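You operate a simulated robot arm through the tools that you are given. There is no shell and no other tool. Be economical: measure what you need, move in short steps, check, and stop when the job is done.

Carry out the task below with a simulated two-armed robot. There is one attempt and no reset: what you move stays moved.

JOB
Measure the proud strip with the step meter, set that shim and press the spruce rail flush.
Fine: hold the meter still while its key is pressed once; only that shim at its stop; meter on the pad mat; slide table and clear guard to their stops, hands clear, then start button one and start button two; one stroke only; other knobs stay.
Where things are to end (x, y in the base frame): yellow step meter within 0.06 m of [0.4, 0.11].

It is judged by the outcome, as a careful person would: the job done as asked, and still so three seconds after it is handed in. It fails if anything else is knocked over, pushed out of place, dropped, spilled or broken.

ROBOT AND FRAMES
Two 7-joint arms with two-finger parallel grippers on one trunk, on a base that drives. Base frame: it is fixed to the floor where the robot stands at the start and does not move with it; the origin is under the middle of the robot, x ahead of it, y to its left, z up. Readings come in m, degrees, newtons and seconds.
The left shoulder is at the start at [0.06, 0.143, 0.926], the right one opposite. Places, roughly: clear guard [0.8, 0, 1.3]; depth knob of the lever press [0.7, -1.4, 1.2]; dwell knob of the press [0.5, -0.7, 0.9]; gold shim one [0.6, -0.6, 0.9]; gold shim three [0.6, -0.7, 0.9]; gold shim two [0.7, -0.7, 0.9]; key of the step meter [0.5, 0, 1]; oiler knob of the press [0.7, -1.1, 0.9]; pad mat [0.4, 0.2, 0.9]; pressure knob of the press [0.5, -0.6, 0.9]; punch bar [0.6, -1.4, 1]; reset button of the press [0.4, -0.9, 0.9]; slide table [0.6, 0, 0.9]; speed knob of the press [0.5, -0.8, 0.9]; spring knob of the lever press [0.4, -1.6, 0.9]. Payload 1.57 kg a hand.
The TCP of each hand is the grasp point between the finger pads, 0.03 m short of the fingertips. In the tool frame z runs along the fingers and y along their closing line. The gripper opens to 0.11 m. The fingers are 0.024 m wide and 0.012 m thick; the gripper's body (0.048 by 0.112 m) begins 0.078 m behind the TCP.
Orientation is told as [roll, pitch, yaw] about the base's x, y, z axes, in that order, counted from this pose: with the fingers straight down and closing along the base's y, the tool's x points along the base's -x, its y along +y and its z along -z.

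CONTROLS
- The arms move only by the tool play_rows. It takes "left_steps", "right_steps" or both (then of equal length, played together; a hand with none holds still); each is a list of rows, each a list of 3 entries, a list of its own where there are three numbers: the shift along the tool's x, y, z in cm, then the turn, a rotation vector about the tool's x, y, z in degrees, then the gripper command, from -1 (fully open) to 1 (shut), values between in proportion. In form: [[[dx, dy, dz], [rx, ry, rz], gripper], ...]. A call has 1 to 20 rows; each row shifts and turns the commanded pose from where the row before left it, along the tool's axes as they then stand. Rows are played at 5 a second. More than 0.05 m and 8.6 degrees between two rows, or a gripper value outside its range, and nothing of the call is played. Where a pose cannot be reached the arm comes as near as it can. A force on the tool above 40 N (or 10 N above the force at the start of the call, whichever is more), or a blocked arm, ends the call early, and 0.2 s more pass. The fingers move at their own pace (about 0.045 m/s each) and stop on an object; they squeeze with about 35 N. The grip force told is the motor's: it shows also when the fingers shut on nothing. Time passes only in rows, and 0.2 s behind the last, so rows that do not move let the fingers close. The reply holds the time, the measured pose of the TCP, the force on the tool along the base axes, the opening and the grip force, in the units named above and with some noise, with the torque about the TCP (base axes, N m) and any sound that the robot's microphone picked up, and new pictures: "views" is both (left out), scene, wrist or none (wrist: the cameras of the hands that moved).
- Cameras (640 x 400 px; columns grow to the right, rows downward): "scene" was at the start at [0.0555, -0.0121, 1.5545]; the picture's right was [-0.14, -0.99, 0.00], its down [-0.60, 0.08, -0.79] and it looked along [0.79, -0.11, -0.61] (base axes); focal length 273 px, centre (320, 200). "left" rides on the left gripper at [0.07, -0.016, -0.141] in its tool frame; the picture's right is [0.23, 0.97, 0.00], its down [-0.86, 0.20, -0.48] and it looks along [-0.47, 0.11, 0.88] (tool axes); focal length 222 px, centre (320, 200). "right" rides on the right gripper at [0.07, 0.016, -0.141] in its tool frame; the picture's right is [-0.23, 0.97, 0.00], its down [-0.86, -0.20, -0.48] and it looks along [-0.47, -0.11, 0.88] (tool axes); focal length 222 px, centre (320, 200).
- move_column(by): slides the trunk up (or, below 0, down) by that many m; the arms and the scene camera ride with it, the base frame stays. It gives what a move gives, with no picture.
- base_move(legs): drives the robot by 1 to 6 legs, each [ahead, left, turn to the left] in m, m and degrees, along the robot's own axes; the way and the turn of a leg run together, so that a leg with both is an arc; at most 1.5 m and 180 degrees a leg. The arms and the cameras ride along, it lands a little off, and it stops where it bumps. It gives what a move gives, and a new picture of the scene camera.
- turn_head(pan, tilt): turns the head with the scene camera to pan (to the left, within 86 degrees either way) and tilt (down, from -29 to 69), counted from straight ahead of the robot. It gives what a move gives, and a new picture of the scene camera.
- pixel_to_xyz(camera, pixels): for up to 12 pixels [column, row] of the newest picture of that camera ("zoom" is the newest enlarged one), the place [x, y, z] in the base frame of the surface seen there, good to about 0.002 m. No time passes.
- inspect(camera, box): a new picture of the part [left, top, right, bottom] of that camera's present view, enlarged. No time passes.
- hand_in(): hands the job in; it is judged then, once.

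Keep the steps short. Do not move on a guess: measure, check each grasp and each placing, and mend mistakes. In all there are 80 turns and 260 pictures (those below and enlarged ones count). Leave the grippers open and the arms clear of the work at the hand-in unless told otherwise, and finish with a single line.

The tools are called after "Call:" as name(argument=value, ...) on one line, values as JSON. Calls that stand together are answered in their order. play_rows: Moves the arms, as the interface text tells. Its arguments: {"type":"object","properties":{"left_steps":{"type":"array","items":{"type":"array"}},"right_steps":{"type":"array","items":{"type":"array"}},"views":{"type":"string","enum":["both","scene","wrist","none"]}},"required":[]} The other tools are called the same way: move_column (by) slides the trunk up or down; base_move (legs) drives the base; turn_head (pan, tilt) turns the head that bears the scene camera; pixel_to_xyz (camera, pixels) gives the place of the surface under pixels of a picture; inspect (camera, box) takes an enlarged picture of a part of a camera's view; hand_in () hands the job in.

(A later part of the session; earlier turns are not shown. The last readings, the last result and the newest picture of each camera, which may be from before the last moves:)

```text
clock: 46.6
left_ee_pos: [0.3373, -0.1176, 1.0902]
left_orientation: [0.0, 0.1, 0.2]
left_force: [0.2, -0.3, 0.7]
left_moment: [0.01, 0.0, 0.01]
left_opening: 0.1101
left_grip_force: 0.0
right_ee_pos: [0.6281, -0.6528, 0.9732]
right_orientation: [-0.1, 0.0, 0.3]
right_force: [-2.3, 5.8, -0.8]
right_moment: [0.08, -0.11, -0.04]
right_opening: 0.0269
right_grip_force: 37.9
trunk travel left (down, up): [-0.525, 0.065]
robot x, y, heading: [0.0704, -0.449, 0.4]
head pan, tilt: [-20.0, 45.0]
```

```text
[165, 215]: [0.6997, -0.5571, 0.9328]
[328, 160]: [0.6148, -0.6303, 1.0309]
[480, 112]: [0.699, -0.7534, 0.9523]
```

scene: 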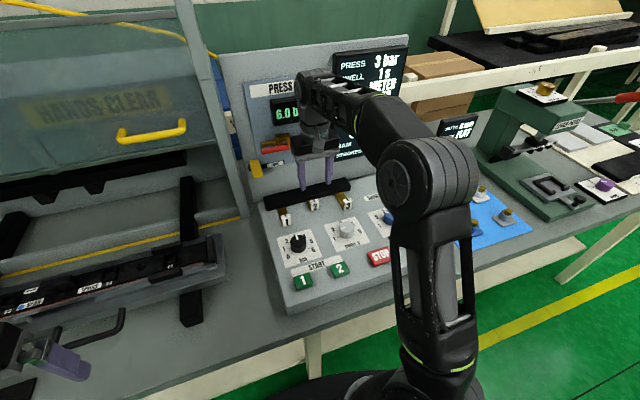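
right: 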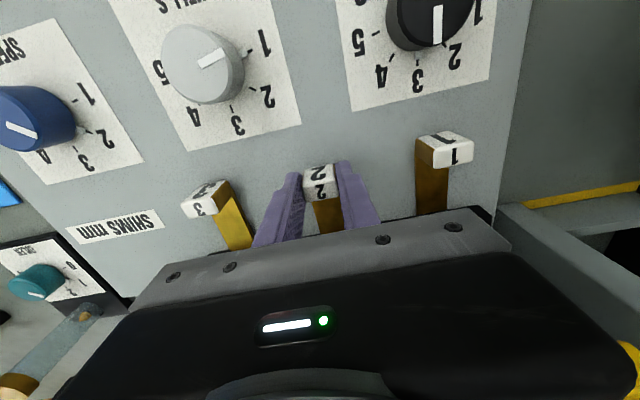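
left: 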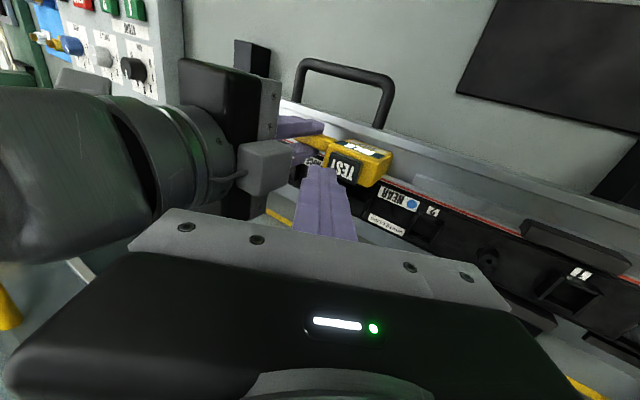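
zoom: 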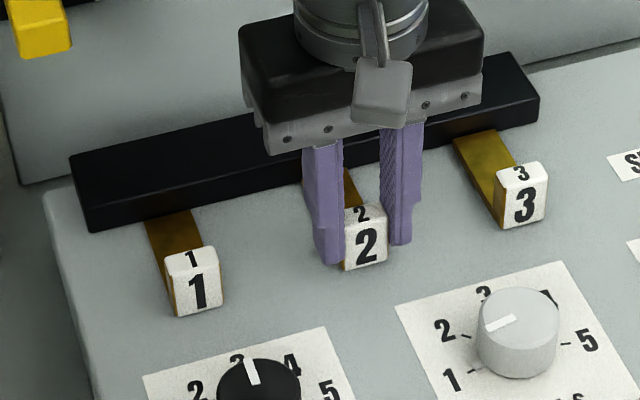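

Call:
pixel_to_xyz(camera="zoom", pixels=[[200, 295], [367, 250], [525, 210], [367, 258]])

Call:
play_rows(right_steps=[[[0.2, 0, 0], [0, 0, 0], 1], [[0.1, 0, 0], [0, 0, 0], 1], [[0, 0, 0], [0, 0, 0], 1]], views="none")

Call:
inspect(camera="scene", box=[250, 170, 370, 240])

Call:
pixel_to_xyz(camera="zoom", pixels=[[200, 295], [367, 250], [525, 210], [367, 258]])

```text
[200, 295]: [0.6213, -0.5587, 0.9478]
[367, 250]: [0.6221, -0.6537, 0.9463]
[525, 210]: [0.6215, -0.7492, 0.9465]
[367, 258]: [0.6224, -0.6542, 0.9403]
```

```text
clock: 47.4
left_ee_pos: [0.3383, -0.1161, 1.0895]
left_orientation: [0.1, -0.1, 0.2]
left_force: [0.3, 0.2, 0.4]
left_moment: [0.0, 0.0, 0.02]
left_opening: 0.11
left_grip_force: 0.0
right_ee_pos: [0.6282, -0.6528, 0.9722]
right_orientation: [0.1, -0.2, 0.2]
right_force: [6.7, 6.2, -0.5]
right_moment: [0.14, -0.13, -0.1]
right_opening: 0.027
right_grip_force: 37.6
trunk travel left (down, up): [-0.525, 0.065]
robot x, y, heading: [0.0708, -0.4487, 0.4]
head pan, tilt: [-20.0, 45.0]
```

```text
5.33 times, centred on (310, 205) of scene
```

zoom: 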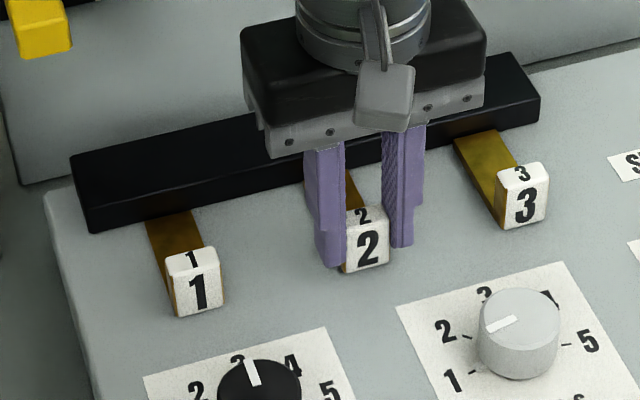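

```text
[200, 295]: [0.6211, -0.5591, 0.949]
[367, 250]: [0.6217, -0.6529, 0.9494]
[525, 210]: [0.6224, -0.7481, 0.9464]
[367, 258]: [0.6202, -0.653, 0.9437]
```

Shim 2 is at its outer stop, level with 1 and 3 (x 0.622). Release, lift, shift over to cap 3 (y −0.7485).

Call:
play_rows(right_steps=[[[-0.2, 0, 0], [0, 0, 0], 0.5], [[0, 0, 0], [0, 0, 0], 0.1], [[0, 0, 0], [0, 0, 0], -0.1], [[0, 0, -3], [0, 0, 0], -0.1], [[0, 0, -3], [0, 0, 0], -0.1], [[0, -3.2, 0], [0, 0, 0], -0.1], [[0, -3.2, 0], [0, 0, 0], -0.1], [[0, -3.2, 0], [0, 0, 0], -0.1], [[0, 0, 2], [0, 0, 0], -0.1], [[0, 0, 0], [0, 0, 0], -0.1]], views="wrist")

Call:
inspect(camera="scene", box=[250, 165, 390, 265])

```text
clock: 49.6
left_ee_pos: [0.3383, -0.1183, 1.09]
left_orientation: [0.0, 0.0, 0.3]
left_force: [-0.5, -0.4, -0.2]
left_moment: [-0.03, 0.03, 0.02]
left_opening: 0.1101
left_grip_force: 0.0
right_ee_pos: [0.627, -0.7502, 1.0141]
right_orientation: [0.0, 0.0, 0.2]
right_force: [0.0, -0.6, 0.4]
right_moment: [0.02, 0.0, 0.01]
right_opening: 0.0605
right_grip_force: 0.1
trunk travel left (down, up): [-0.525, 0.065]
robot x, y, heading: [0.0686, -0.4507, 0.2]
head pan, tilt: [-20.0, 45.0]
```

right: 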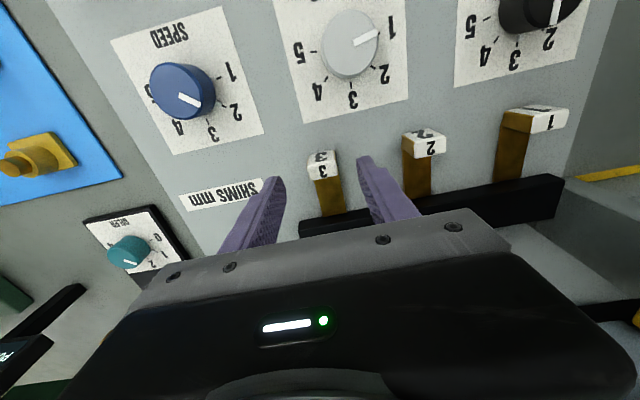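

```text
4.00 times, centred on (320, 215) of scene
```

zoom: 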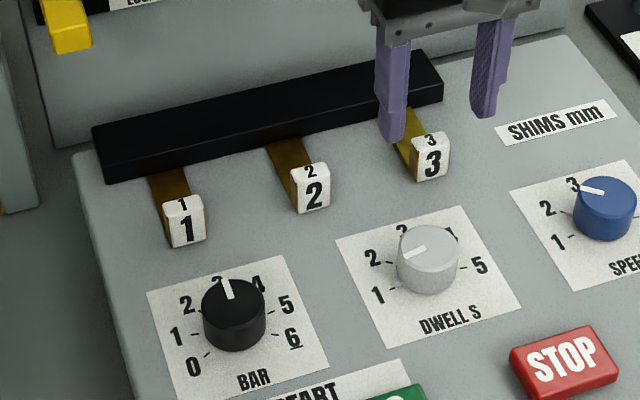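

Now lower to 0.973 over cap 3, grip it, and push it in.

Call:
play_rows(right_steps=[[[-0.2, 0.1, 2], [0, 0, 0], -0.1], [[0, 0, 2.0], [0, 0, 0], -0.1], [[0, 0, 0], [0, 0, 0], 0.4], [[0, 0, 0], [0, 0, 0], 0.7], [[0, 0, 0], [0, 0, 0], 1], [[0, 0, 0], [0, 0, 0], 1], [[-0.5, 0, 0], [0, 0, 0], 1], [[-0.5, 0, 0], [0, 0, 0], 1], [[-0.5, 0, 0], [0, 0, 0], 1], [[-0.5, 0, 0], [0, 0, 0], 1], [[-0.5, 0, 0], [0, 0, 0], 1], [[0, 0, 0], [0, 0, 0], 1]], views="wrist")

Call:
inspect(camera="scene", box=[250, 165, 390, 265])

```text
clock: 52.2
left_ee_pos: [0.3357, -0.1175, 1.0909]
left_orientation: [-0.1, 0.0, 0.1]
left_force: [0.1, 0.9, -0.3]
left_moment: [-0.01, 0.02, 0.04]
left_opening: 0.11
left_grip_force: 0.0
right_ee_pos: [0.6563, -0.7483, 0.9745]
right_orientation: [0.0, -0.1, 0.3]
right_force: [1.4, 3.6, 1.7]
right_moment: [0.08, 0.48, -0.08]
right_opening: 0.0273
right_grip_force: 37.7
trunk travel left (down, up): [-0.525, 0.065]
robot x, y, heading: [0.0719, -0.4503, 0.4]
head pan, tilt: [-20.0, 45.0]
```

right: 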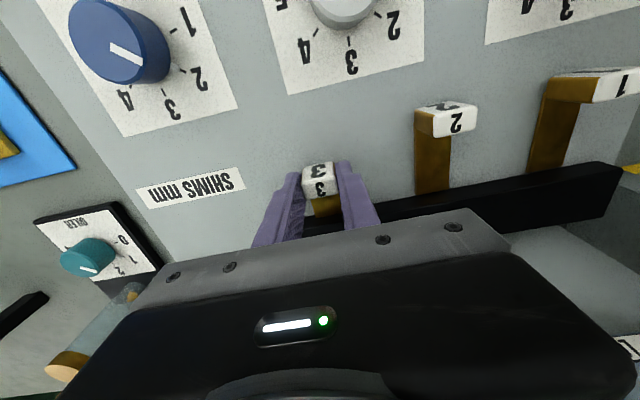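

```text
4.00 times, centred on (320, 215) of scene
```

zoom: 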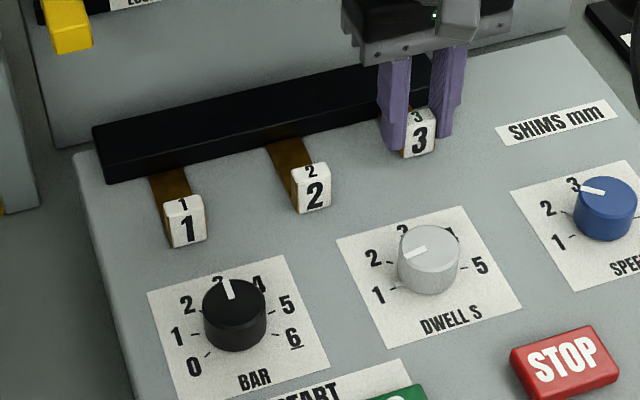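

Now about 2.5 cm in (moment rising). Push on in 2 mm steps to the stop.

Call:
play_rows(right_steps=[[[-0.2, 0, 0], [0, 0, 0], 1], [[-0.2, 0, 0], [0, 0, 0], 1], [[-0.2, 0, 0], [0, 0, 0], 1], [[0, 0, 0], [0, 0, 0], 1]], views="none")

Call:
inspect(camera="scene", box=[300, 165, 390, 235])

Call:
pixel_to_xyz(camera="scene", pixels=[[354, 202], [355, 200], [329, 214]])

```text
clock: 53.2
left_ee_pos: [0.3367, -0.1174, 1.0902]
left_orientation: [0.0, 0.0, 0.2]
left_force: [-0.1, 0.2, -0.4]
left_moment: [-0.03, 0.02, -0.03]
left_opening: 0.11
left_grip_force: 0.0
right_ee_pos: [0.6608, -0.7485, 0.9733]
right_orientation: [0.0, 0.0, 0.3]
right_force: [-5.4, 4.1, 3.4]
right_moment: [0.13, -0.21, -0.11]
right_opening: 0.027
right_grip_force: 37.9
trunk travel left (down, up): [-0.525, 0.065]
robot x, y, heading: [0.0725, -0.4468, 0.0]
head pan, tilt: [-20.0, 45.0]
```

```text
5.71 times, centred on (345, 200) of scene
```

zoom: 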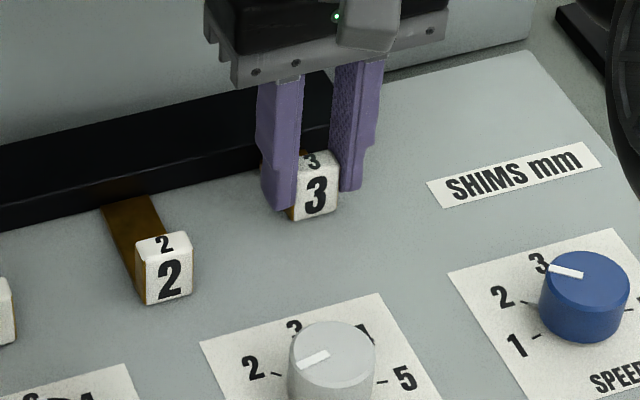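

```text
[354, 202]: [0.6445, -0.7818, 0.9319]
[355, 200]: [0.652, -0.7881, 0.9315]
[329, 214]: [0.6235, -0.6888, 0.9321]
```

Call:
pixel_to_xyz(camera="zoom", pixels=[[316, 195], [316, 210], [167, 280]])

Call:
play_rows(right_steps=[[[-0.2, 0, 0], [0, 0, 0], 1], [[-0.2, 0, 0], [0, 0, 0], 1], [[0, 0, 0], [0, 0, 0], 1]], views="none")

Call:
inspect(camera="scene", box=[300, 165, 390, 235])

Call:
pixel_to_xyz(camera="zoom", pixels=[[316, 195], [316, 208], [167, 280]])

```text
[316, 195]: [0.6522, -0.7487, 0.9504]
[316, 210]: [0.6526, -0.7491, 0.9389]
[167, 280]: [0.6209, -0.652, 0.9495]
```

```text
clock: 54.0
left_ee_pos: [0.3354, -0.1164, 1.0909]
left_orientation: [-0.1, -0.1, 0.3]
left_force: [0.2, 0.6, -0.1]
left_moment: [0.02, 0.0, 0.01]
left_opening: 0.11
left_grip_force: 0.2
right_ee_pos: [0.6619, -0.7487, 0.974]
right_orientation: [0.1, 0.3, 0.2]
right_force: [-23.3, 8.1, 2.5]
right_moment: [0.17, 0.58, -0.1]
right_opening: 0.027
right_grip_force: 37.9
trunk travel left (down, up): [-0.525, 0.065]
robot x, y, heading: [0.0684, -0.4467, 0.2]
head pan, tilt: [-20.0, 45.0]
```

```text
5.71 times, centred on (345, 200) of scene
```

zoom: 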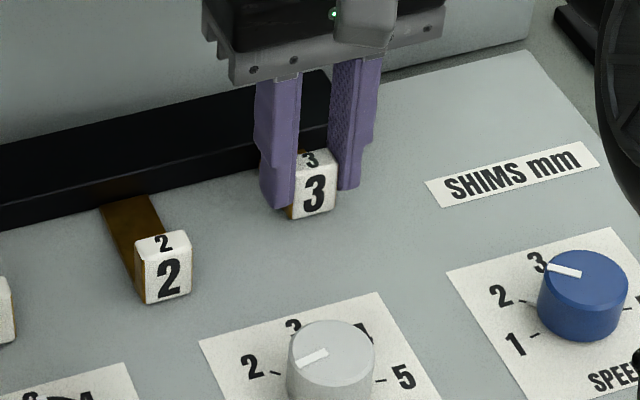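

```text
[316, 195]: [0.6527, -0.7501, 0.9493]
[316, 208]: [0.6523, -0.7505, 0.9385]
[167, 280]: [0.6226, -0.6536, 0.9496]
```

Shim 3 is firmly at its inner stop (23 N, face 0.6525). Open, lift and withdraw.

Call:
play_rows(right_steps=[[[0, 0, 0], [0, 0, 0], 0.5], [[0, 0, 0], [0, 0, 0], 0.1], [[0, 0, 0], [0, 0, 0], -0.1], [[0, 0, -3], [0, 0, 0], -0.1], [[0, 0, -3], [0, 0, 0], -0.1], [[1, 0, -3], [0, 0, 0], -0.1], [[4, 0, -1], [0, 0, 0], -0.1], [[4, 0, 0], [0, 0, 0], -0.1], [[4, 0, 0], [0, 0, 0], -0.1], [[4, 0, 0], [0, 0, 0], -0.1], [[4, 0, 0], [0, 0, 0], -0.1], [[4, 0, 0], [0, 0, 0], -0.1], [[4, 0, 0], [0, 0, 0], -0.1]], views="scene")

Call:
inspect(camera="scene", box=[250, 100, 430, 235])

Call:
pixel_to_xyz(camera="zoom", pixels=[[347, 360], [228, 385], [127, 410]])

```text
clock: 56.8
left_ee_pos: [0.336, -0.1176, 1.0915]
left_orientation: [-0.1, -0.1, 0.3]
left_force: [-0.5, 0.3, 0.4]
left_moment: [0.04, -0.05, -0.02]
left_opening: 0.1101
left_grip_force: 0.0
right_ee_pos: [0.3808, -0.751, 1.0543]
right_orientation: [0.0, -0.1, 0.3]
right_force: [-0.3, 0.3, 0.3]
right_moment: [-0.04, -0.03, 0.02]
right_opening: 0.0608
right_grip_force: 0.1
right hand out of reach, approached as far as the arm can: row 6
trunk travel left (down, up): [-0.525, 0.065]
robot x, y, heading: [0.0687, -0.4514, 0.1]
head pan, tilt: [-20.0, 45.0]
```

scene: 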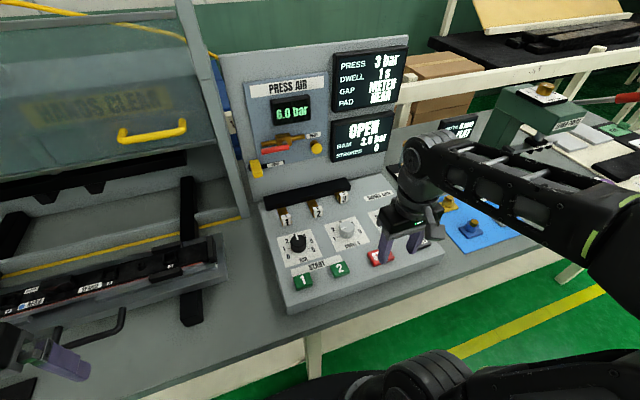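

```text
2.96 times, centred on (340, 168) of scene
```

zoom: 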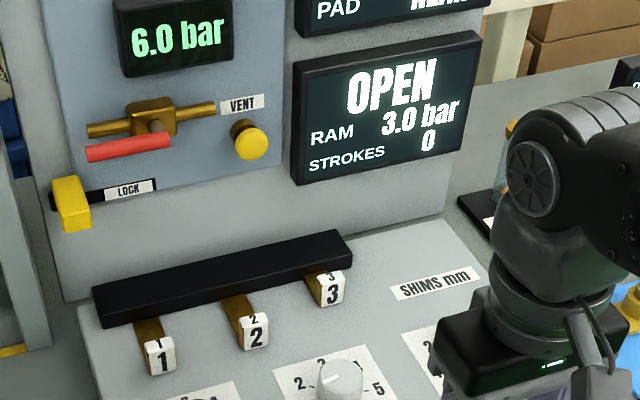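

```text
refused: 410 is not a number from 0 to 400
```

Shim 3 in, 1 and 2 out, board still OPEN/0 strokes. Now the slide table: drive left 0.15 m so the left hand faces its handle.

Call:
base_move(legs=[[0, 0.15, 0]])

Call:
turn_head(pan=10, tilt=42)

```text
clock: 58.2
left_ee_pos: [0.3368, 0.0323, 1.0902]
left_orientation: [-0.1, -0.1, 0.2]
left_force: [0.1, 0.4, -0.7]
left_moment: [-0.02, -0.01, -0.02]
left_opening: 0.1099
left_grip_force: 0.1
right_ee_pos: [0.3812, -0.601, 1.0551]
right_orientation: [-0.1, 0.1, 0.1]
right_force: [0.6, 0.2, -0.6]
right_moment: [-0.02, 0.0, -0.01]
right_opening: 0.0604
right_grip_force: 0.0
trunk travel left (down, up): [-0.525, 0.065]
robot x, y, heading: [0.0686, -0.2987, 0.0]
head pan, tilt: [-20.0, 45.0]
```

scene: 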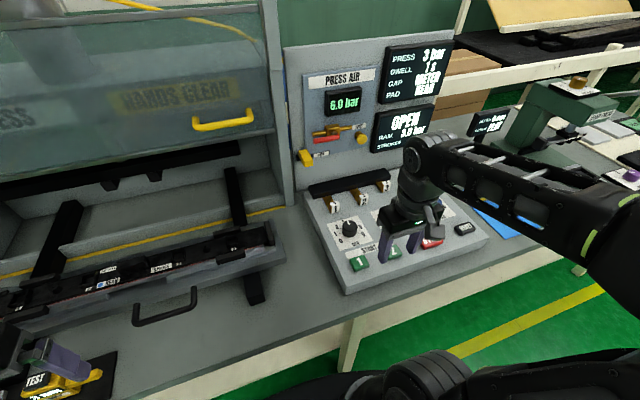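

```text
clock: 59.2
left_ee_pos: [0.337, 0.0309, 1.0912]
left_orientation: [0.0, 0.0, 0.1]
left_force: [0.2, 0.4, -0.4]
left_moment: [0.06, 0.01, 0.02]
left_opening: 0.11
left_grip_force: 0.0
right_ee_pos: [0.38, -0.6026, 1.0534]
right_orientation: [0.0, 0.1, 0.1]
right_force: [-0.7, -0.4, 0.1]
right_moment: [-0.03, 0.03, 0.0]
right_opening: 0.0605
right_grip_force: 0.0
trunk travel left (down, up): [-0.525, 0.065]
robot x, y, heading: [0.0698, -0.3019, 0.3]
head pan, tilt: [10.0, 42.0]
```

scene: 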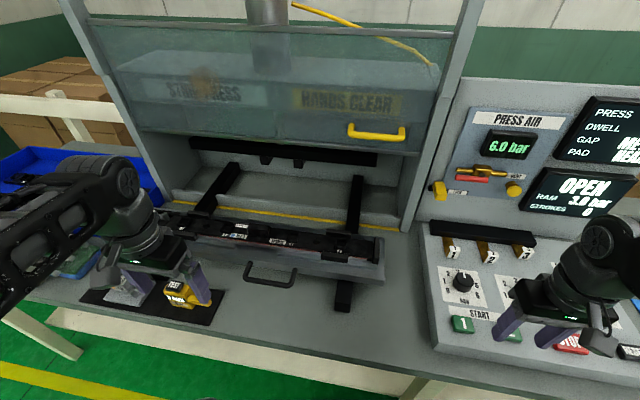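

Call:
pixel_to_xyz(camera="scene", pixels=[[268, 283], [245, 272], [293, 280], [250, 262], [355, 180], [230, 165], [285, 142], [280, 162], [345, 305], [200, 210], [300, 208], [280, 245]])

Call:
inspect(camera="scene", box=[130, 120, 420, 310])

```text
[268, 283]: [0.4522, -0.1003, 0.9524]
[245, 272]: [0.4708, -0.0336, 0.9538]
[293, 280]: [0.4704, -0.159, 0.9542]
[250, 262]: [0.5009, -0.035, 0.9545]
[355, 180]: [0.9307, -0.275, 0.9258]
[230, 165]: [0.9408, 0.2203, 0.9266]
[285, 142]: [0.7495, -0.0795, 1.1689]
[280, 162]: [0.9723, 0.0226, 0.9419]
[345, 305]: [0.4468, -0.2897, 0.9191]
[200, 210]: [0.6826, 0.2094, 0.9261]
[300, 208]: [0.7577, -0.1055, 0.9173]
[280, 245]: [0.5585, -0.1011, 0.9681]
```

```text
2.11 times, centred on (275, 215) of scene
```

zoom: 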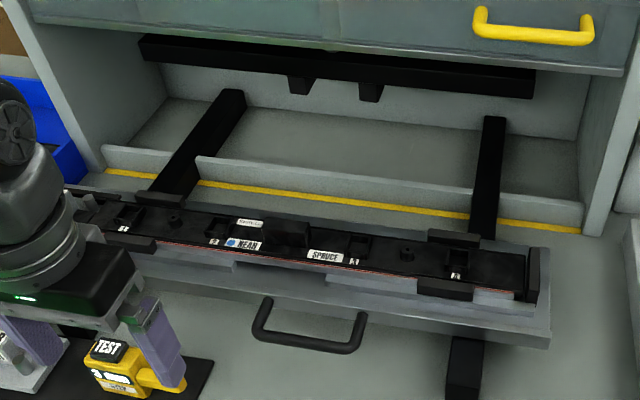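

Handle bar at x 0.452, y −0.034…−0.159, z 0.953. Bring the closed left hand behind its middle.

Call:
play_rows(left_steps=[[[-1.5, -3.2, 0], [0, 0, 0], 0], [[-1.5, -3.2, 0], [0, 0, 0], 1], [[-1.5, -3.2, 0], [0, 0, 0], 1], [[-1.5, -3.2, 0], [0, 0, 0], 1], [[-1.2, 0, 3], [0, 0, 0], 1], [[0, 0, 4], [0, 0, 0], 1], [[0, 0, 4], [0, 0, 0], 1], [[0, 0, 2.4], [0, 0, 0], 1], [[0, 0, 0], [0, 0, 0], 1]], views="both")

```text
clock: 61.2
left_ee_pos: [0.4095, -0.0975, 0.9567]
left_orientation: [0.0, 0.1, 0.2]
left_force: [0.8, 0.2, 0.3]
left_moment: [-0.01, -0.02, 0.01]
left_opening: 0.0
left_grip_force: 21.1
right_ee_pos: [0.3808, -0.6022, 1.0527]
right_orientation: [0.0, 0.1, 0.1]
right_force: [-0.7, -0.6, -0.3]
right_moment: [-0.01, -0.01, 0.0]
right_opening: 0.0604
right_grip_force: 0.0
trunk travel left (down, up): [-0.525, 0.065]
robot x, y, heading: [0.0731, -0.3016, -0.3]
head pan, tilt: [10.0, 42.0]
```

scene: 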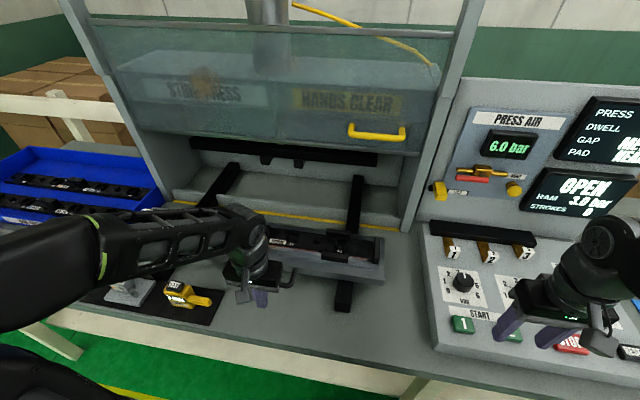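
left: 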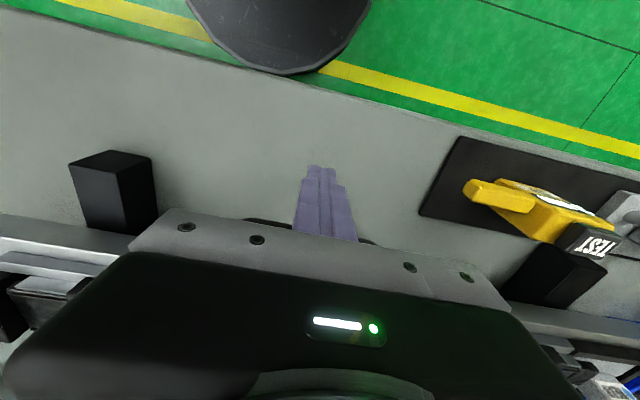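

The bar lies in front of the closed fingers. Push ahead gently 1.5 cm a row.

Call:
play_rows(left_steps=[[[-1.5, 0, 0], [0, 0, 0], 1], [[-1, 0, 0], [0, 0, 0], 1], [[-1, 0, 0], [0, 0, 0], 1], [[-1, 0, 0], [0, 0, 0], 1], [[-1, 0, 0], [0, 0, 0], 1], [[-1, 0, 0], [0, 0, 0], 1], [[-1.5, 0, 0], [0, 0, 0], 1], [[-1.5, 0, 0], [0, 0, 0], 1]], views="scene")

```text
clock: 63.0
left_ee_pos: [0.5047, -0.0972, 0.9557]
left_orientation: [0.1, 0.1, 0.1]
left_force: [-0.4, -0.1, -2.3]
left_moment: [0.0, 0.14, 0.02]
left_opening: 0.0
left_grip_force: 21.7
right_ee_pos: [0.3798, -0.6025, 1.0529]
right_orientation: [0.0, -0.1, 0.0]
right_force: [-0.2, 1.0, 0.5]
right_moment: [0.04, 0.0, 0.01]
right_opening: 0.0604
right_grip_force: 0.0
trunk travel left (down, up): [-0.525, 0.065]
robot x, y, heading: [0.0718, -0.3018, -0.1]
head pan, tilt: [10.0, 42.0]
```

scene: 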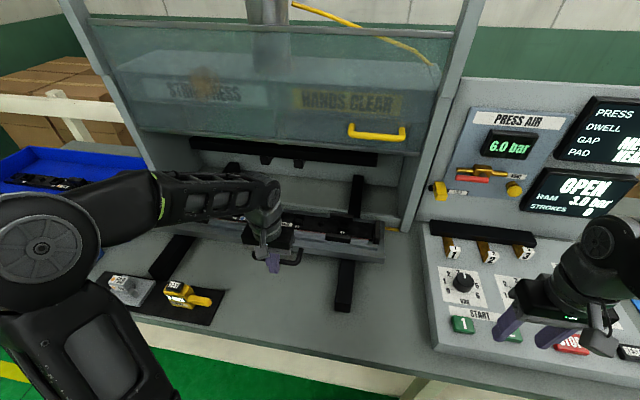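

The table slides. Continue.

Call:
play_rows(left_steps=[[[-1.5, 0, 0], [0, 0, 0], 1], [[-1.5, 0, 0], [0, 0, 0], 1], [[-1.5, 0, 0], [0, 0, 0], 1], [[-1.5, 0, 0], [0, 0, 0], 1], [[-1.5, 0, 0], [0, 0, 0], 1], [[-1.5, 0, 0], [0, 0, 0], 1]], views="scene")

Call:
inspect(camera="scene", box=[120, 120, 440, 310])

```text
clock: 64.4
left_ee_pos: [0.5945, -0.0969, 0.9579]
left_orientation: [0.0, 0.0, 0.0]
left_force: [0.9, 0.6, -0.7]
left_moment: [-0.02, 0.03, 0.0]
left_opening: 0.0
left_grip_force: 20.8
right_ee_pos: [0.3812, -0.6023, 1.0533]
right_orientation: [0.0, 0.0, 0.0]
right_force: [0.0, 0.2, 0.4]
right_moment: [0.0, 0.03, 0.02]
right_opening: 0.0603
right_grip_force: 0.0
trunk travel left (down, up): [-0.525, 0.065]
robot x, y, heading: [0.0677, -0.2991, 0.4]
head pan, tilt: [10.0, 42.0]
```

scene: 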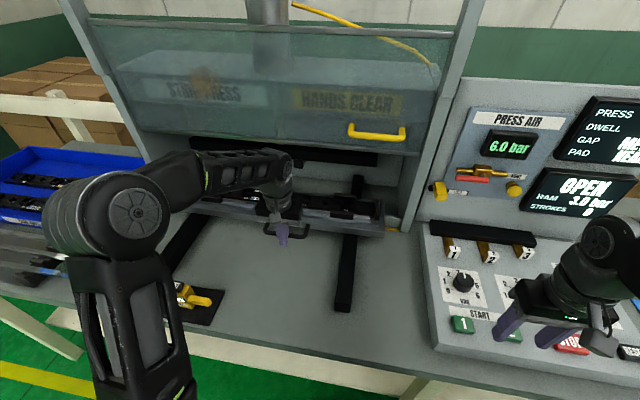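

```text
2.00 times, centred on (280, 215) of scene
```

zoom: 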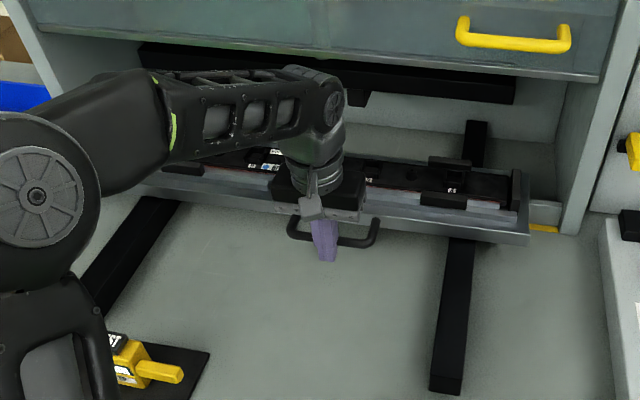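

Before going deeper, check the wrist's clearance to the guard's lower edge.

Call:
pixel_to_xyz(camera="zoom", pixels=[[325, 80], [335, 110], [300, 75], [340, 150], [350, 205], [350, 60], [400, 70], [220, 80], [510, 240], [375, 230]])

```text
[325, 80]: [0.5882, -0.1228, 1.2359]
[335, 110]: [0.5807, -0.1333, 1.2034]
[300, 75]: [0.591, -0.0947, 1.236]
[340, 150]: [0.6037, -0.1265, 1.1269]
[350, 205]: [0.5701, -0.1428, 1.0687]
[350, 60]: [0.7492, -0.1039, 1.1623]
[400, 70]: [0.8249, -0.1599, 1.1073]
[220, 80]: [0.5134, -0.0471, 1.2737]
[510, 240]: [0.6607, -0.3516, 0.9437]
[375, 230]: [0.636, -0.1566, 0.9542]
```

Wrist would come close to the guard; tilt the hand back 26° about the TCP so the wrist stays behind, then push on in 1 cm steps.

Call:
play_rows(left_steps=[[[0, 0, 0], [0, -6.5, 0], 1], [[0, 0, 0], [0, -6.5, 0], 1], [[0, 0, 0], [0, -6.5, 0], 1], [[0, 0, 0], [0, -6.5, 0], 1], [[-0.9, 0, 0.44], [0, 0, 0], 1], [[-0.9, 0, 0.44], [0, 0, 0], 1], [[-0.9, 0, 0.44], [0, 0, 0], 1], [[-0.9, 0, 0.44], [0, 0, 0], 1], [[-0.9, 0, 0.44], [0, 0, 0], 1]], views="scene")

Call:
inspect(camera="scene", box=[120, 120, 440, 310])

```text
clock: 66.4
left_ee_pos: [0.6455, -0.0968, 0.9571]
left_orientation: [0.0, -26.1, 0.0]
left_force: [-0.2, 0.5, -0.1]
left_moment: [0.03, -0.01, -0.03]
left_opening: 0.0003
left_grip_force: 21.1
right_ee_pos: [0.3814, -0.6013, 1.0545]
right_orientation: [0.0, 0.0, 0.1]
right_force: [0.5, -0.3, -0.2]
right_moment: [-0.03, -0.01, 0.0]
right_opening: 0.0605
right_grip_force: 0.0
trunk travel left (down, up): [-0.525, 0.065]
robot x, y, heading: [0.0707, -0.2984, -0.1]
head pan, tilt: [10.0, 42.0]
```

scene: 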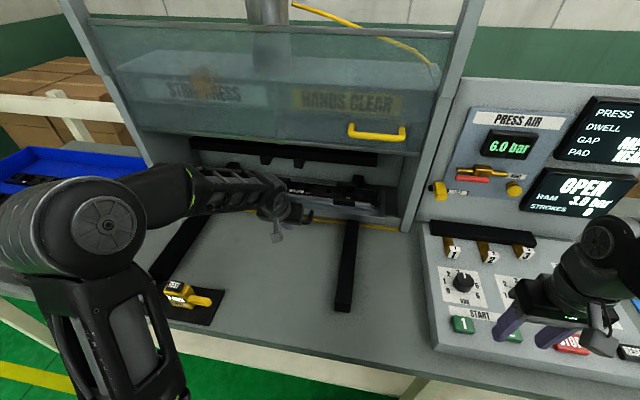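

```text
2.00 times, centred on (280, 215) of scene
```

zoom: 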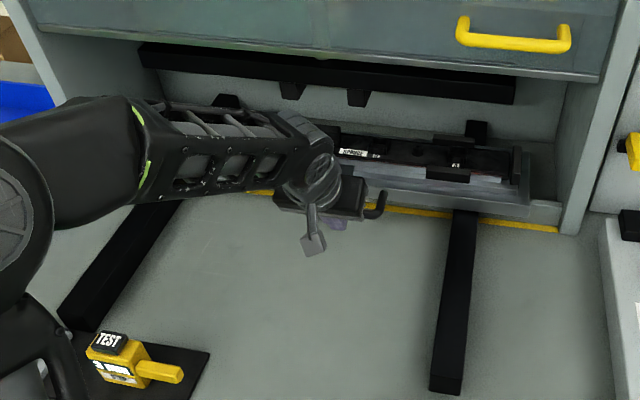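

Call:
play_rows(left_steps=[[[-0.9, 0, 0.44], [0, 0, 0], 1], [[-0.9, 0, 0.44], [0, 0, 0], 1], [[-0.9, 0, 0.44], [0, 0, 0], 1], [[-0.9, 0, 0.44], [0, 0, 0], 1], [[0, 0, 0], [0, 0, 0], 1]], views="scene")

Call:
inspect(camera="scene", box=[200, 120, 440, 270])

```text
clock: 67.6
left_ee_pos: [0.6845, -0.0972, 0.9567]
left_orientation: [0.0, -26.1, 0.1]
left_force: [0.2, -0.2, -0.2]
left_moment: [0.01, -0.01, -0.01]
left_opening: 0.0002
left_grip_force: 21.5
right_ee_pos: [0.3799, -0.6021, 1.0533]
right_orientation: [0.0, 0.0, 0.1]
right_force: [1.2, 0.4, 0.4]
right_moment: [0.02, 0.0, 0.0]
right_opening: 0.0605
right_grip_force: 0.1
trunk travel left (down, up): [-0.525, 0.065]
robot x, y, heading: [0.0705, -0.2957, 0.3]
head pan, tilt: [10.0, 42.0]
```

scene: 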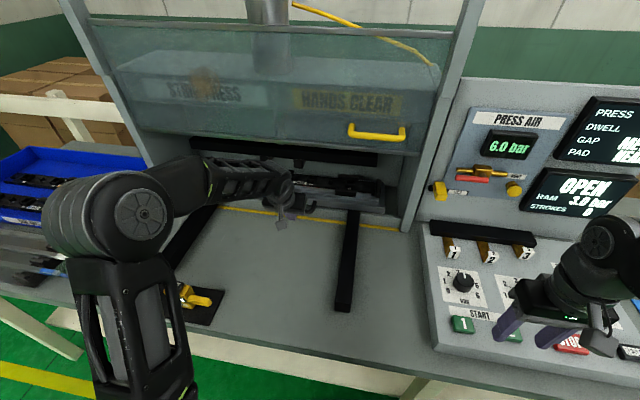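

```text
2.67 times, centred on (320, 195) of scene
```

zoom: 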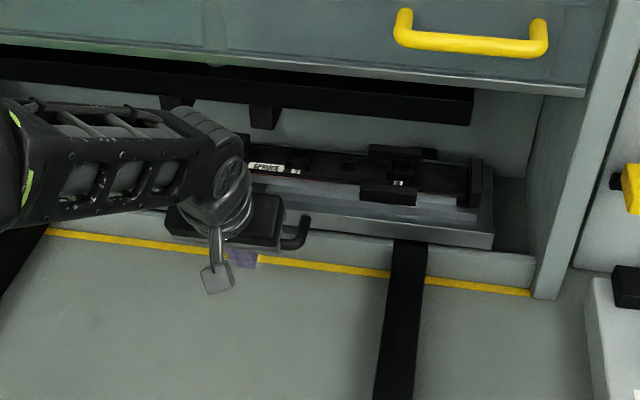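

Call:
play_rows(left_steps=[[[-0.9, 0, 0.44], [0, 0, 0], 1], [[-0.9, 0, 0.44], [0, 0, 0], 1], [[-0.9, 0, 0.44], [0, 0, 0], 1], [[0, 0, 0], [0, 0, 0], 1]], views="none")

Call:
inspect(camera="scene", box=[200, 120, 440, 270])

Call:
pixel_to_xyz(camera="zoom", pixels=[[440, 235], [480, 242], [475, 150], [300, 235], [400, 70], [210, 115], [180, 105], [190, 60]])

```text
clock: 68.2
left_ee_pos: [0.6956, -0.0961, 0.9496]
left_orientation: [0.3, -24.3, 0.2]
left_force: [-10.7, -0.3, -0.1]
left_moment: [0.01, 0.17, 0.03]
left_opening: 0.0
left_grip_force: 21.3
right_ee_pos: [0.3802, -0.602, 1.0537]
right_orientation: [-0.1, -0.1, 0.3]
right_force: [0.1, 1.0, 0.0]
right_moment: [-0.01, 0.02, 0.01]
right_opening: 0.0607
right_grip_force: 0.1
trunk travel left (down, up): [-0.525, 0.065]
robot x, y, heading: [0.0711, -0.2998, 0.2]
head pan, tilt: [10.0, 42.0]
stopped in row 3 (left hand): the force on the tool passed its limit (the readings are from after the stop); the commanded pose is now the measured one
```

```text
2.67 times, centred on (320, 195) of scene
```

zoom: 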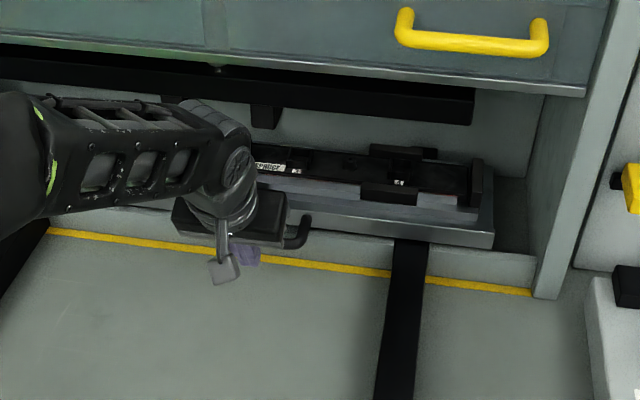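

```text
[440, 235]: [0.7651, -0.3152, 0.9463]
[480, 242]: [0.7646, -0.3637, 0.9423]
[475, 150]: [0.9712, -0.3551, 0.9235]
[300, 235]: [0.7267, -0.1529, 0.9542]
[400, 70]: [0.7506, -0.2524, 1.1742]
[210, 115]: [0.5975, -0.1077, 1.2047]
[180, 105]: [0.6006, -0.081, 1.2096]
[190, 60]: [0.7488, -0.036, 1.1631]
```

Force limit reached — presumably the stop. I check by easing off and pushing again at bar height, comparing the bar's position (now x 0.727 at pixel (300,235)).

Call:
play_rows(left_steps=[[[0.5, 0, -0.6], [0, 0, 0], 1], [[-0.45, 0, 0.22], [0, 0, 0], 1], [[-0.45, 0, 0.22], [0, 0, 0], 1], [[-0.3, 0, 0.15], [0, 0, 0], 1], [[-0.3, 0, 0.15], [0, 0, 0], 1], [[-0.3, 0, 0.15], [0, 0, 0], 1], [[0, 0, 0], [0, 0, 0], 1]], views="none")

Call:
inspect(camera="scene", box=[200, 120, 440, 270])

Call:
pixel_to_xyz(camera="zoom", pixels=[[440, 235], [480, 242], [300, 235], [350, 240], [350, 255], [350, 268]])

```text
clock: 69.3
left_ee_pos: [0.6971, -0.0963, 0.9468]
left_orientation: [0.2, -23.2, 0.2]
left_force: [-9.1, 0.1, 0.0]
left_moment: [-0.02, 0.06, 0.0]
left_opening: 0.0002
left_grip_force: 21.1
right_ee_pos: [0.3789, -0.6006, 1.0533]
right_orientation: [0.1, -0.1, 0.3]
right_force: [-0.3, 0.3, 0.5]
right_moment: [-0.04, 0.03, 0.0]
right_opening: 0.0607
right_grip_force: 0.0
trunk travel left (down, up): [-0.525, 0.065]
robot x, y, heading: [0.0665, -0.298, -0.2]
head pan, tilt: [10.0, 42.0]
stopped in row 5 (left hand): the force on the tool passed its limit (the readings are from after the stop); the commanded pose is now the measured one
```

```text
2.67 times, centred on (320, 195) of scene
```

zoom: 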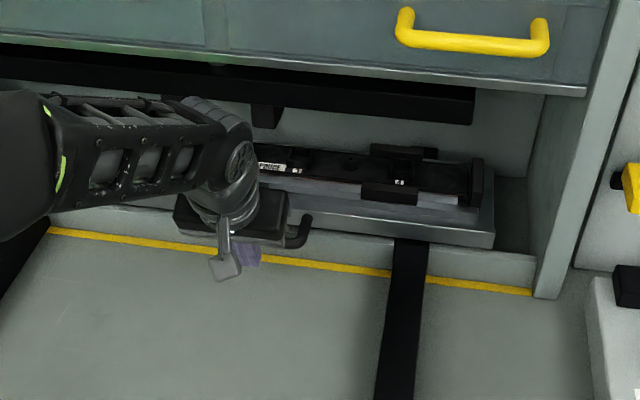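

```text
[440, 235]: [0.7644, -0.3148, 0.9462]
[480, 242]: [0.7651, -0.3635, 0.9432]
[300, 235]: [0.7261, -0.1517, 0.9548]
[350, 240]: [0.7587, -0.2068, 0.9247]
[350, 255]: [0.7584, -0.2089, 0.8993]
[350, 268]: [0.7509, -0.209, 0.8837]
```

The bar did not move (x 0.726) and force rises at once: the table is at its stop. Withdraw the left hand straight back and up.

Call:
play_rows(left_steps=[[[1.8, 0, -0.8], [0, 0, 0], 1], [[2.7, 0, -1.2], [0, 0, 0], 1], [[2.7, 0, -2.2], [0, 0, 0], 1], [[2.7, 0, -2.2], [0, 0, 0], 1], [[2.7, 0, -3], [0, 0, 0], 1], [[2.7, 0, -3], [0, 0, 0], 1], [[2.7, 0, -3], [0, 0, 0], 1], [[2.7, 0, -2], [0, 0, 0], 1]], views="scene")

Call:
inspect(camera="scene", box=[160, 90, 440, 270])

Call:
pixel_to_xyz(camera="scene", pixels=[[376, 137], [350, 130], [404, 133], [377, 120], [376, 148], [300, 60], [300, 130], [313, 208], [365, 208], [440, 60], [412, 170]])

```text
clock: 71.1
left_ee_pos: [0.4394, -0.0972, 1.0249]
left_orientation: [0.3, -23.4, 0.2]
left_force: [-1.1, -1.1, 1.2]
left_moment: [0.01, -0.02, 0.03]
left_opening: 0.0003
left_grip_force: 21.0
right_ee_pos: [0.3796, -0.6015, 1.054]
right_orientation: [0.0, 0.0, 0.3]
right_force: [-0.4, -0.9, 0.6]
right_moment: [-0.02, -0.03, -0.03]
right_opening: 0.0605
right_grip_force: 0.0
trunk travel left (down, up): [-0.525, 0.065]
robot x, y, heading: [0.0741, -0.298, 0.5]
head pan, tilt: [10.0, 42.0]
```

scene: 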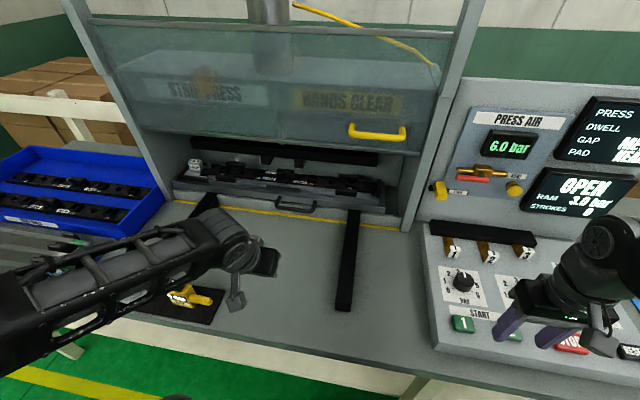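

```text
2.22 times, centred on (300, 180) of scene
```

zoom: 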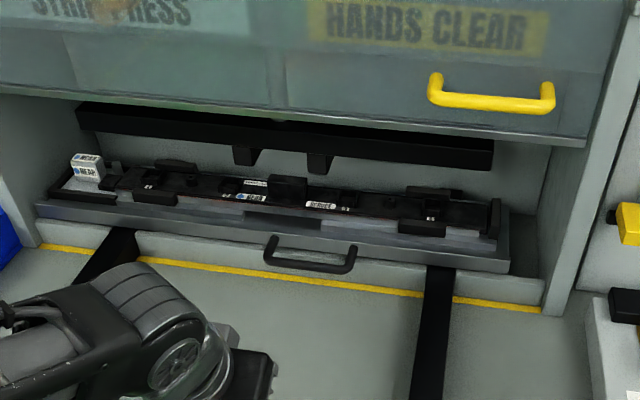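

```text
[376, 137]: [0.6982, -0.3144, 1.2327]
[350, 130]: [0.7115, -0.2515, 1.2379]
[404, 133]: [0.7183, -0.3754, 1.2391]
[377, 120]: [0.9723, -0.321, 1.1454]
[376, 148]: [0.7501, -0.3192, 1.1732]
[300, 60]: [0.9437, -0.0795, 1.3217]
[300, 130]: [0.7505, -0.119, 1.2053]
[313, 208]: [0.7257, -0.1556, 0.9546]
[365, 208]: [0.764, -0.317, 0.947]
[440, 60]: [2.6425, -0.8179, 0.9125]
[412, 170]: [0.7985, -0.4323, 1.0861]
```

The table is fully in under the ram (front x 0.764). Guard bar: centre ≈[0.705, −0.313, 1.235], panel x 0.75. Drive right 0.15 m and raise the trunk for reaching it with the left hand.

Call:
base_move(legs=[[0, -0.15, 0]])

Call:
move_column(by=0.06)

Call:
play_rows(left_steps=[[[0, 0, 0], [0, -7.4, 0], 1], [[0, 0, 0], [0, -7.4, 0], 1], [[0, 0, 0], [0, -7.4, 0], 1], [[0, 0, 0], [0, -7.4, 0], 1], [[0, 0, 0], [0, -7.4, 0], 1], [[-2, 0, 0], [0, 0, 0], 1], [[-4, 0, 0], [0, 0, 0], 1], [[-4, -2, 0], [0, 0, 0], 1], [[-4, -2, 0], [0, 0, 0], 1], [[-4, -2, 0], [0, 0, 0], 1]], views="scene")

```text
clock: 72.5
left_ee_pos: [0.4408, -0.2495, 1.0251]
left_orientation: [0.3, -23.4, 0.2]
left_force: [-0.2, -0.9, -0.7]
left_moment: [0.05, 0.01, -0.02]
left_opening: 0.0
left_grip_force: 21.1
right_ee_pos: [0.3805, -0.7547, 1.053]
right_orientation: [0.0, 0.0, 0.3]
right_force: [0.8, -0.4, -1.0]
right_moment: [0.0, -0.01, -0.01]
right_opening: 0.0606
right_grip_force: 0.0
trunk travel left (down, up): [-0.525, 0.065]
robot x, y, heading: [0.0703, -0.4517, -0.0]
head pan, tilt: [10.0, 42.0]
```

scene: 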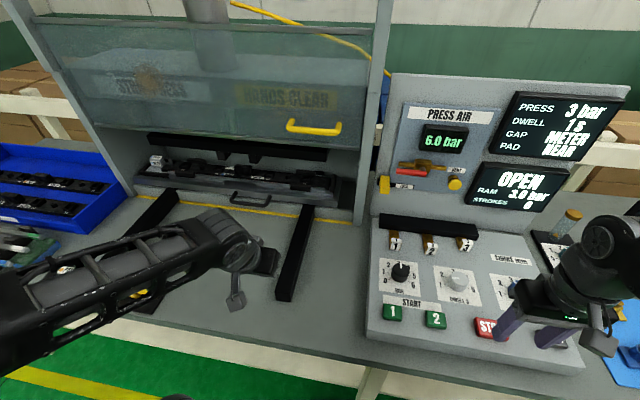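

```text
clock: 73.5
left_ee_pos: [0.4408, -0.2495, 1.0849]
left_orientation: [0.3, -23.5, 0.3]
left_force: [-0.2, -0.8, -0.5]
left_moment: [0.02, 0.03, 0.0]
left_opening: 0.0001
left_grip_force: 20.9
right_ee_pos: [0.3805, -0.7538, 1.1126]
right_orientation: [0.1, 0.0, 0.2]
right_force: [0.8, -0.5, -0.4]
right_moment: [0.01, -0.02, 0.0]
right_opening: 0.0602
right_grip_force: 0.0
trunk travel left (down, up): [-0.585, 0.005]
robot x, y, heading: [0.0669, -0.4487, -0.1]
head pan, tilt: [10.0, 42.0]
```

```text
clock: 75.7
left_ee_pos: [0.6286, -0.3055, 1.3254]
left_orientation: [0.5, -60.4, 0.0]
left_force: [0.5, 0.1, 0.4]
left_moment: [-0.02, 0.01, 0.02]
left_opening: 0.0003
left_grip_force: 20.9
left hand out of reach, approached as far as the arm can: row 1, 2, 3, 4, 5
right_ee_pos: [0.3809, -0.7527, 1.1135]
right_orientation: [0.0, 0.0, 0.1]
right_force: [0.2, 0.5, 0.2]
right_moment: [0.01, 0.01, 0.02]
right_opening: 0.0607
right_grip_force: 0.1
trunk travel left (down, up): [-0.585, 0.005]
robot x, y, heading: [0.0713, -0.4547, 0.1]
head pan, tilt: [10.0, 42.0]
```

scene: 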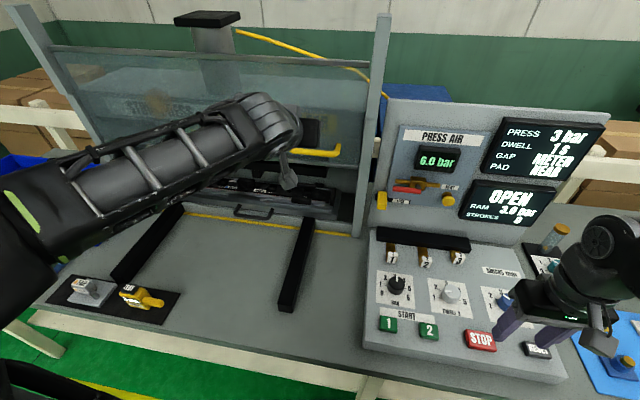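

Hand tilted −60°, at [0.629, −0.306, 1.325], just above and before the bar. Slide forward along the fingers so the tips come over the bar.

Call:
play_rows(left_steps=[[[0, -0.3, 2.7], [0, 0, 0], 1], [[0, -0.3, 2.7], [0, 0, 0], 1], [[0, -0.1, 2.6], [0, 0, 0], 1], [[0, 0, 0], [0, 0, 0], 1]], views="both")

Call:
inspect(camera="left", box=[200, 100, 440, 250])

```text
clock: 76.7
left_ee_pos: [0.698, -0.3101, 1.2851]
left_orientation: [0.5, -60.4, -0.2]
left_force: [0.4, 0.6, 0.0]
left_moment: [-0.01, 0.01, 0.0]
left_opening: 0.0
left_grip_force: 21.0
right_ee_pos: [0.3803, -0.7529, 1.1144]
right_orientation: [0.1, 0.0, 0.3]
right_force: [0.1, -0.1, 0.9]
right_moment: [-0.01, 0.01, -0.05]
right_opening: 0.0604
right_grip_force: 0.1
trunk travel left (down, up): [-0.585, 0.005]
robot x, y, heading: [0.0699, -0.4502, 0.2]
head pan, tilt: [10.0, 42.0]
```

scene: 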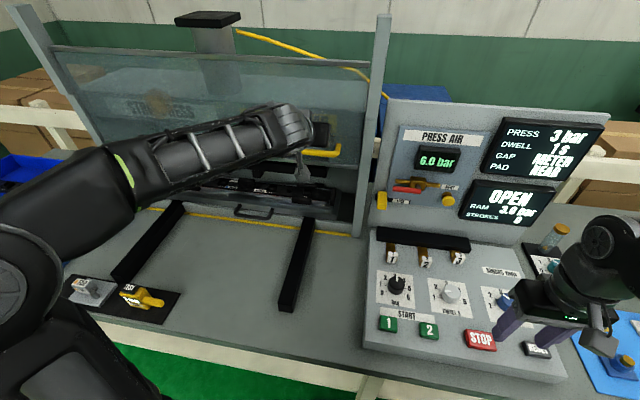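
left: 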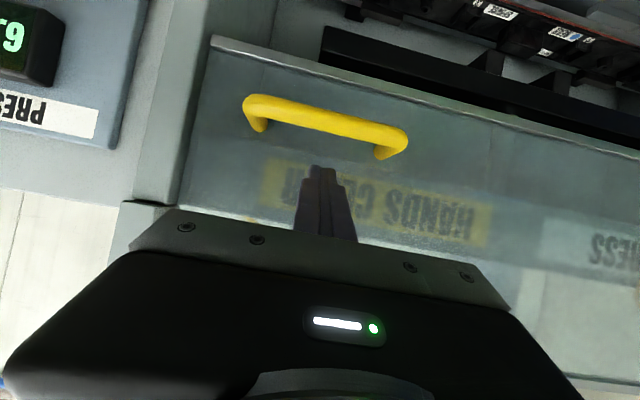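

```text
2.67 times, centred on (320, 175) of left
```

zoom: 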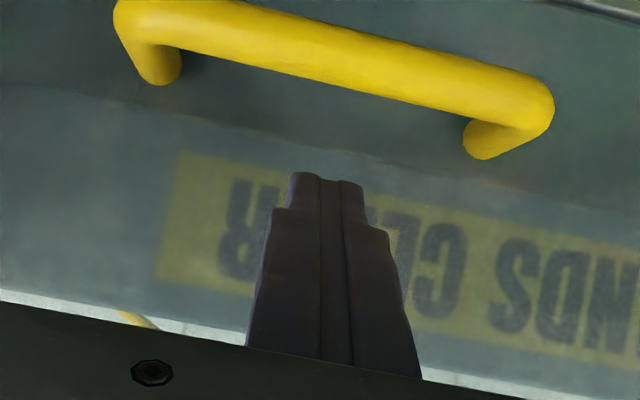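

Fingers sit over the bar's middle. Press straight down and watch the guard.

Call:
play_rows(left_steps=[[[0.87, 0, 0.5], [0, 0, 0], 1], [[0.87, 0, 0.5], [0, 0, 0], 1], [[0.87, 0, 0.5], [0, 0, 0], 1], [[0.87, 0, 0.5], [0, 0, 0], 1], [[0.87, 0, 0.5], [0, 0, 0], 1], [[0.87, 0, 0.5], [0, 0, 0], 1]], views="both")

```text
clock: 78.1
left_ee_pos: [0.6984, -0.3109, 1.2262]
left_orientation: [0.5, -60.5, -0.1]
left_force: [3.1, -0.1, 4.2]
left_moment: [0.01, -0.12, 0.06]
left_opening: 0.0003
left_grip_force: 21.7
right_ee_pos: [0.3801, -0.7536, 1.1133]
right_orientation: [0.0, 0.0, 0.1]
right_force: [0.3, -0.6, -0.1]
right_moment: [0.02, -0.02, 0.04]
right_opening: 0.0605
right_grip_force: 0.0
trunk travel left (down, up): [-0.585, 0.005]
robot x, y, heading: [0.0689, -0.4549, 0.0]
head pan, tilt: [10.0, 42.0]
```

scene: 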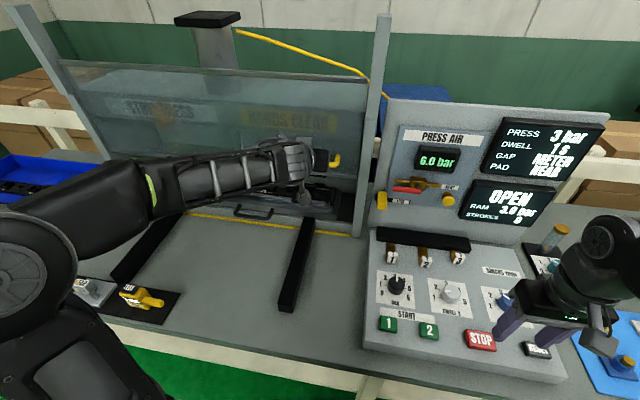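
left: 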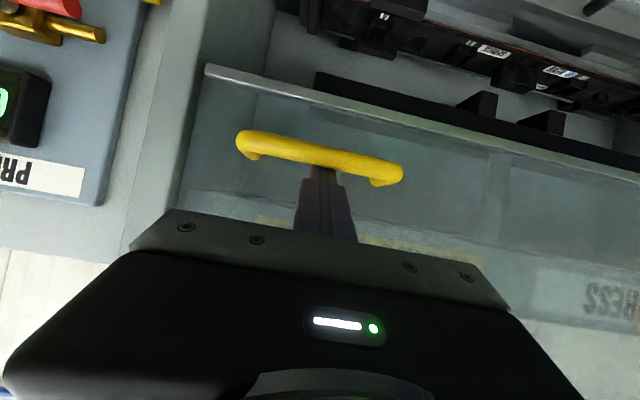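

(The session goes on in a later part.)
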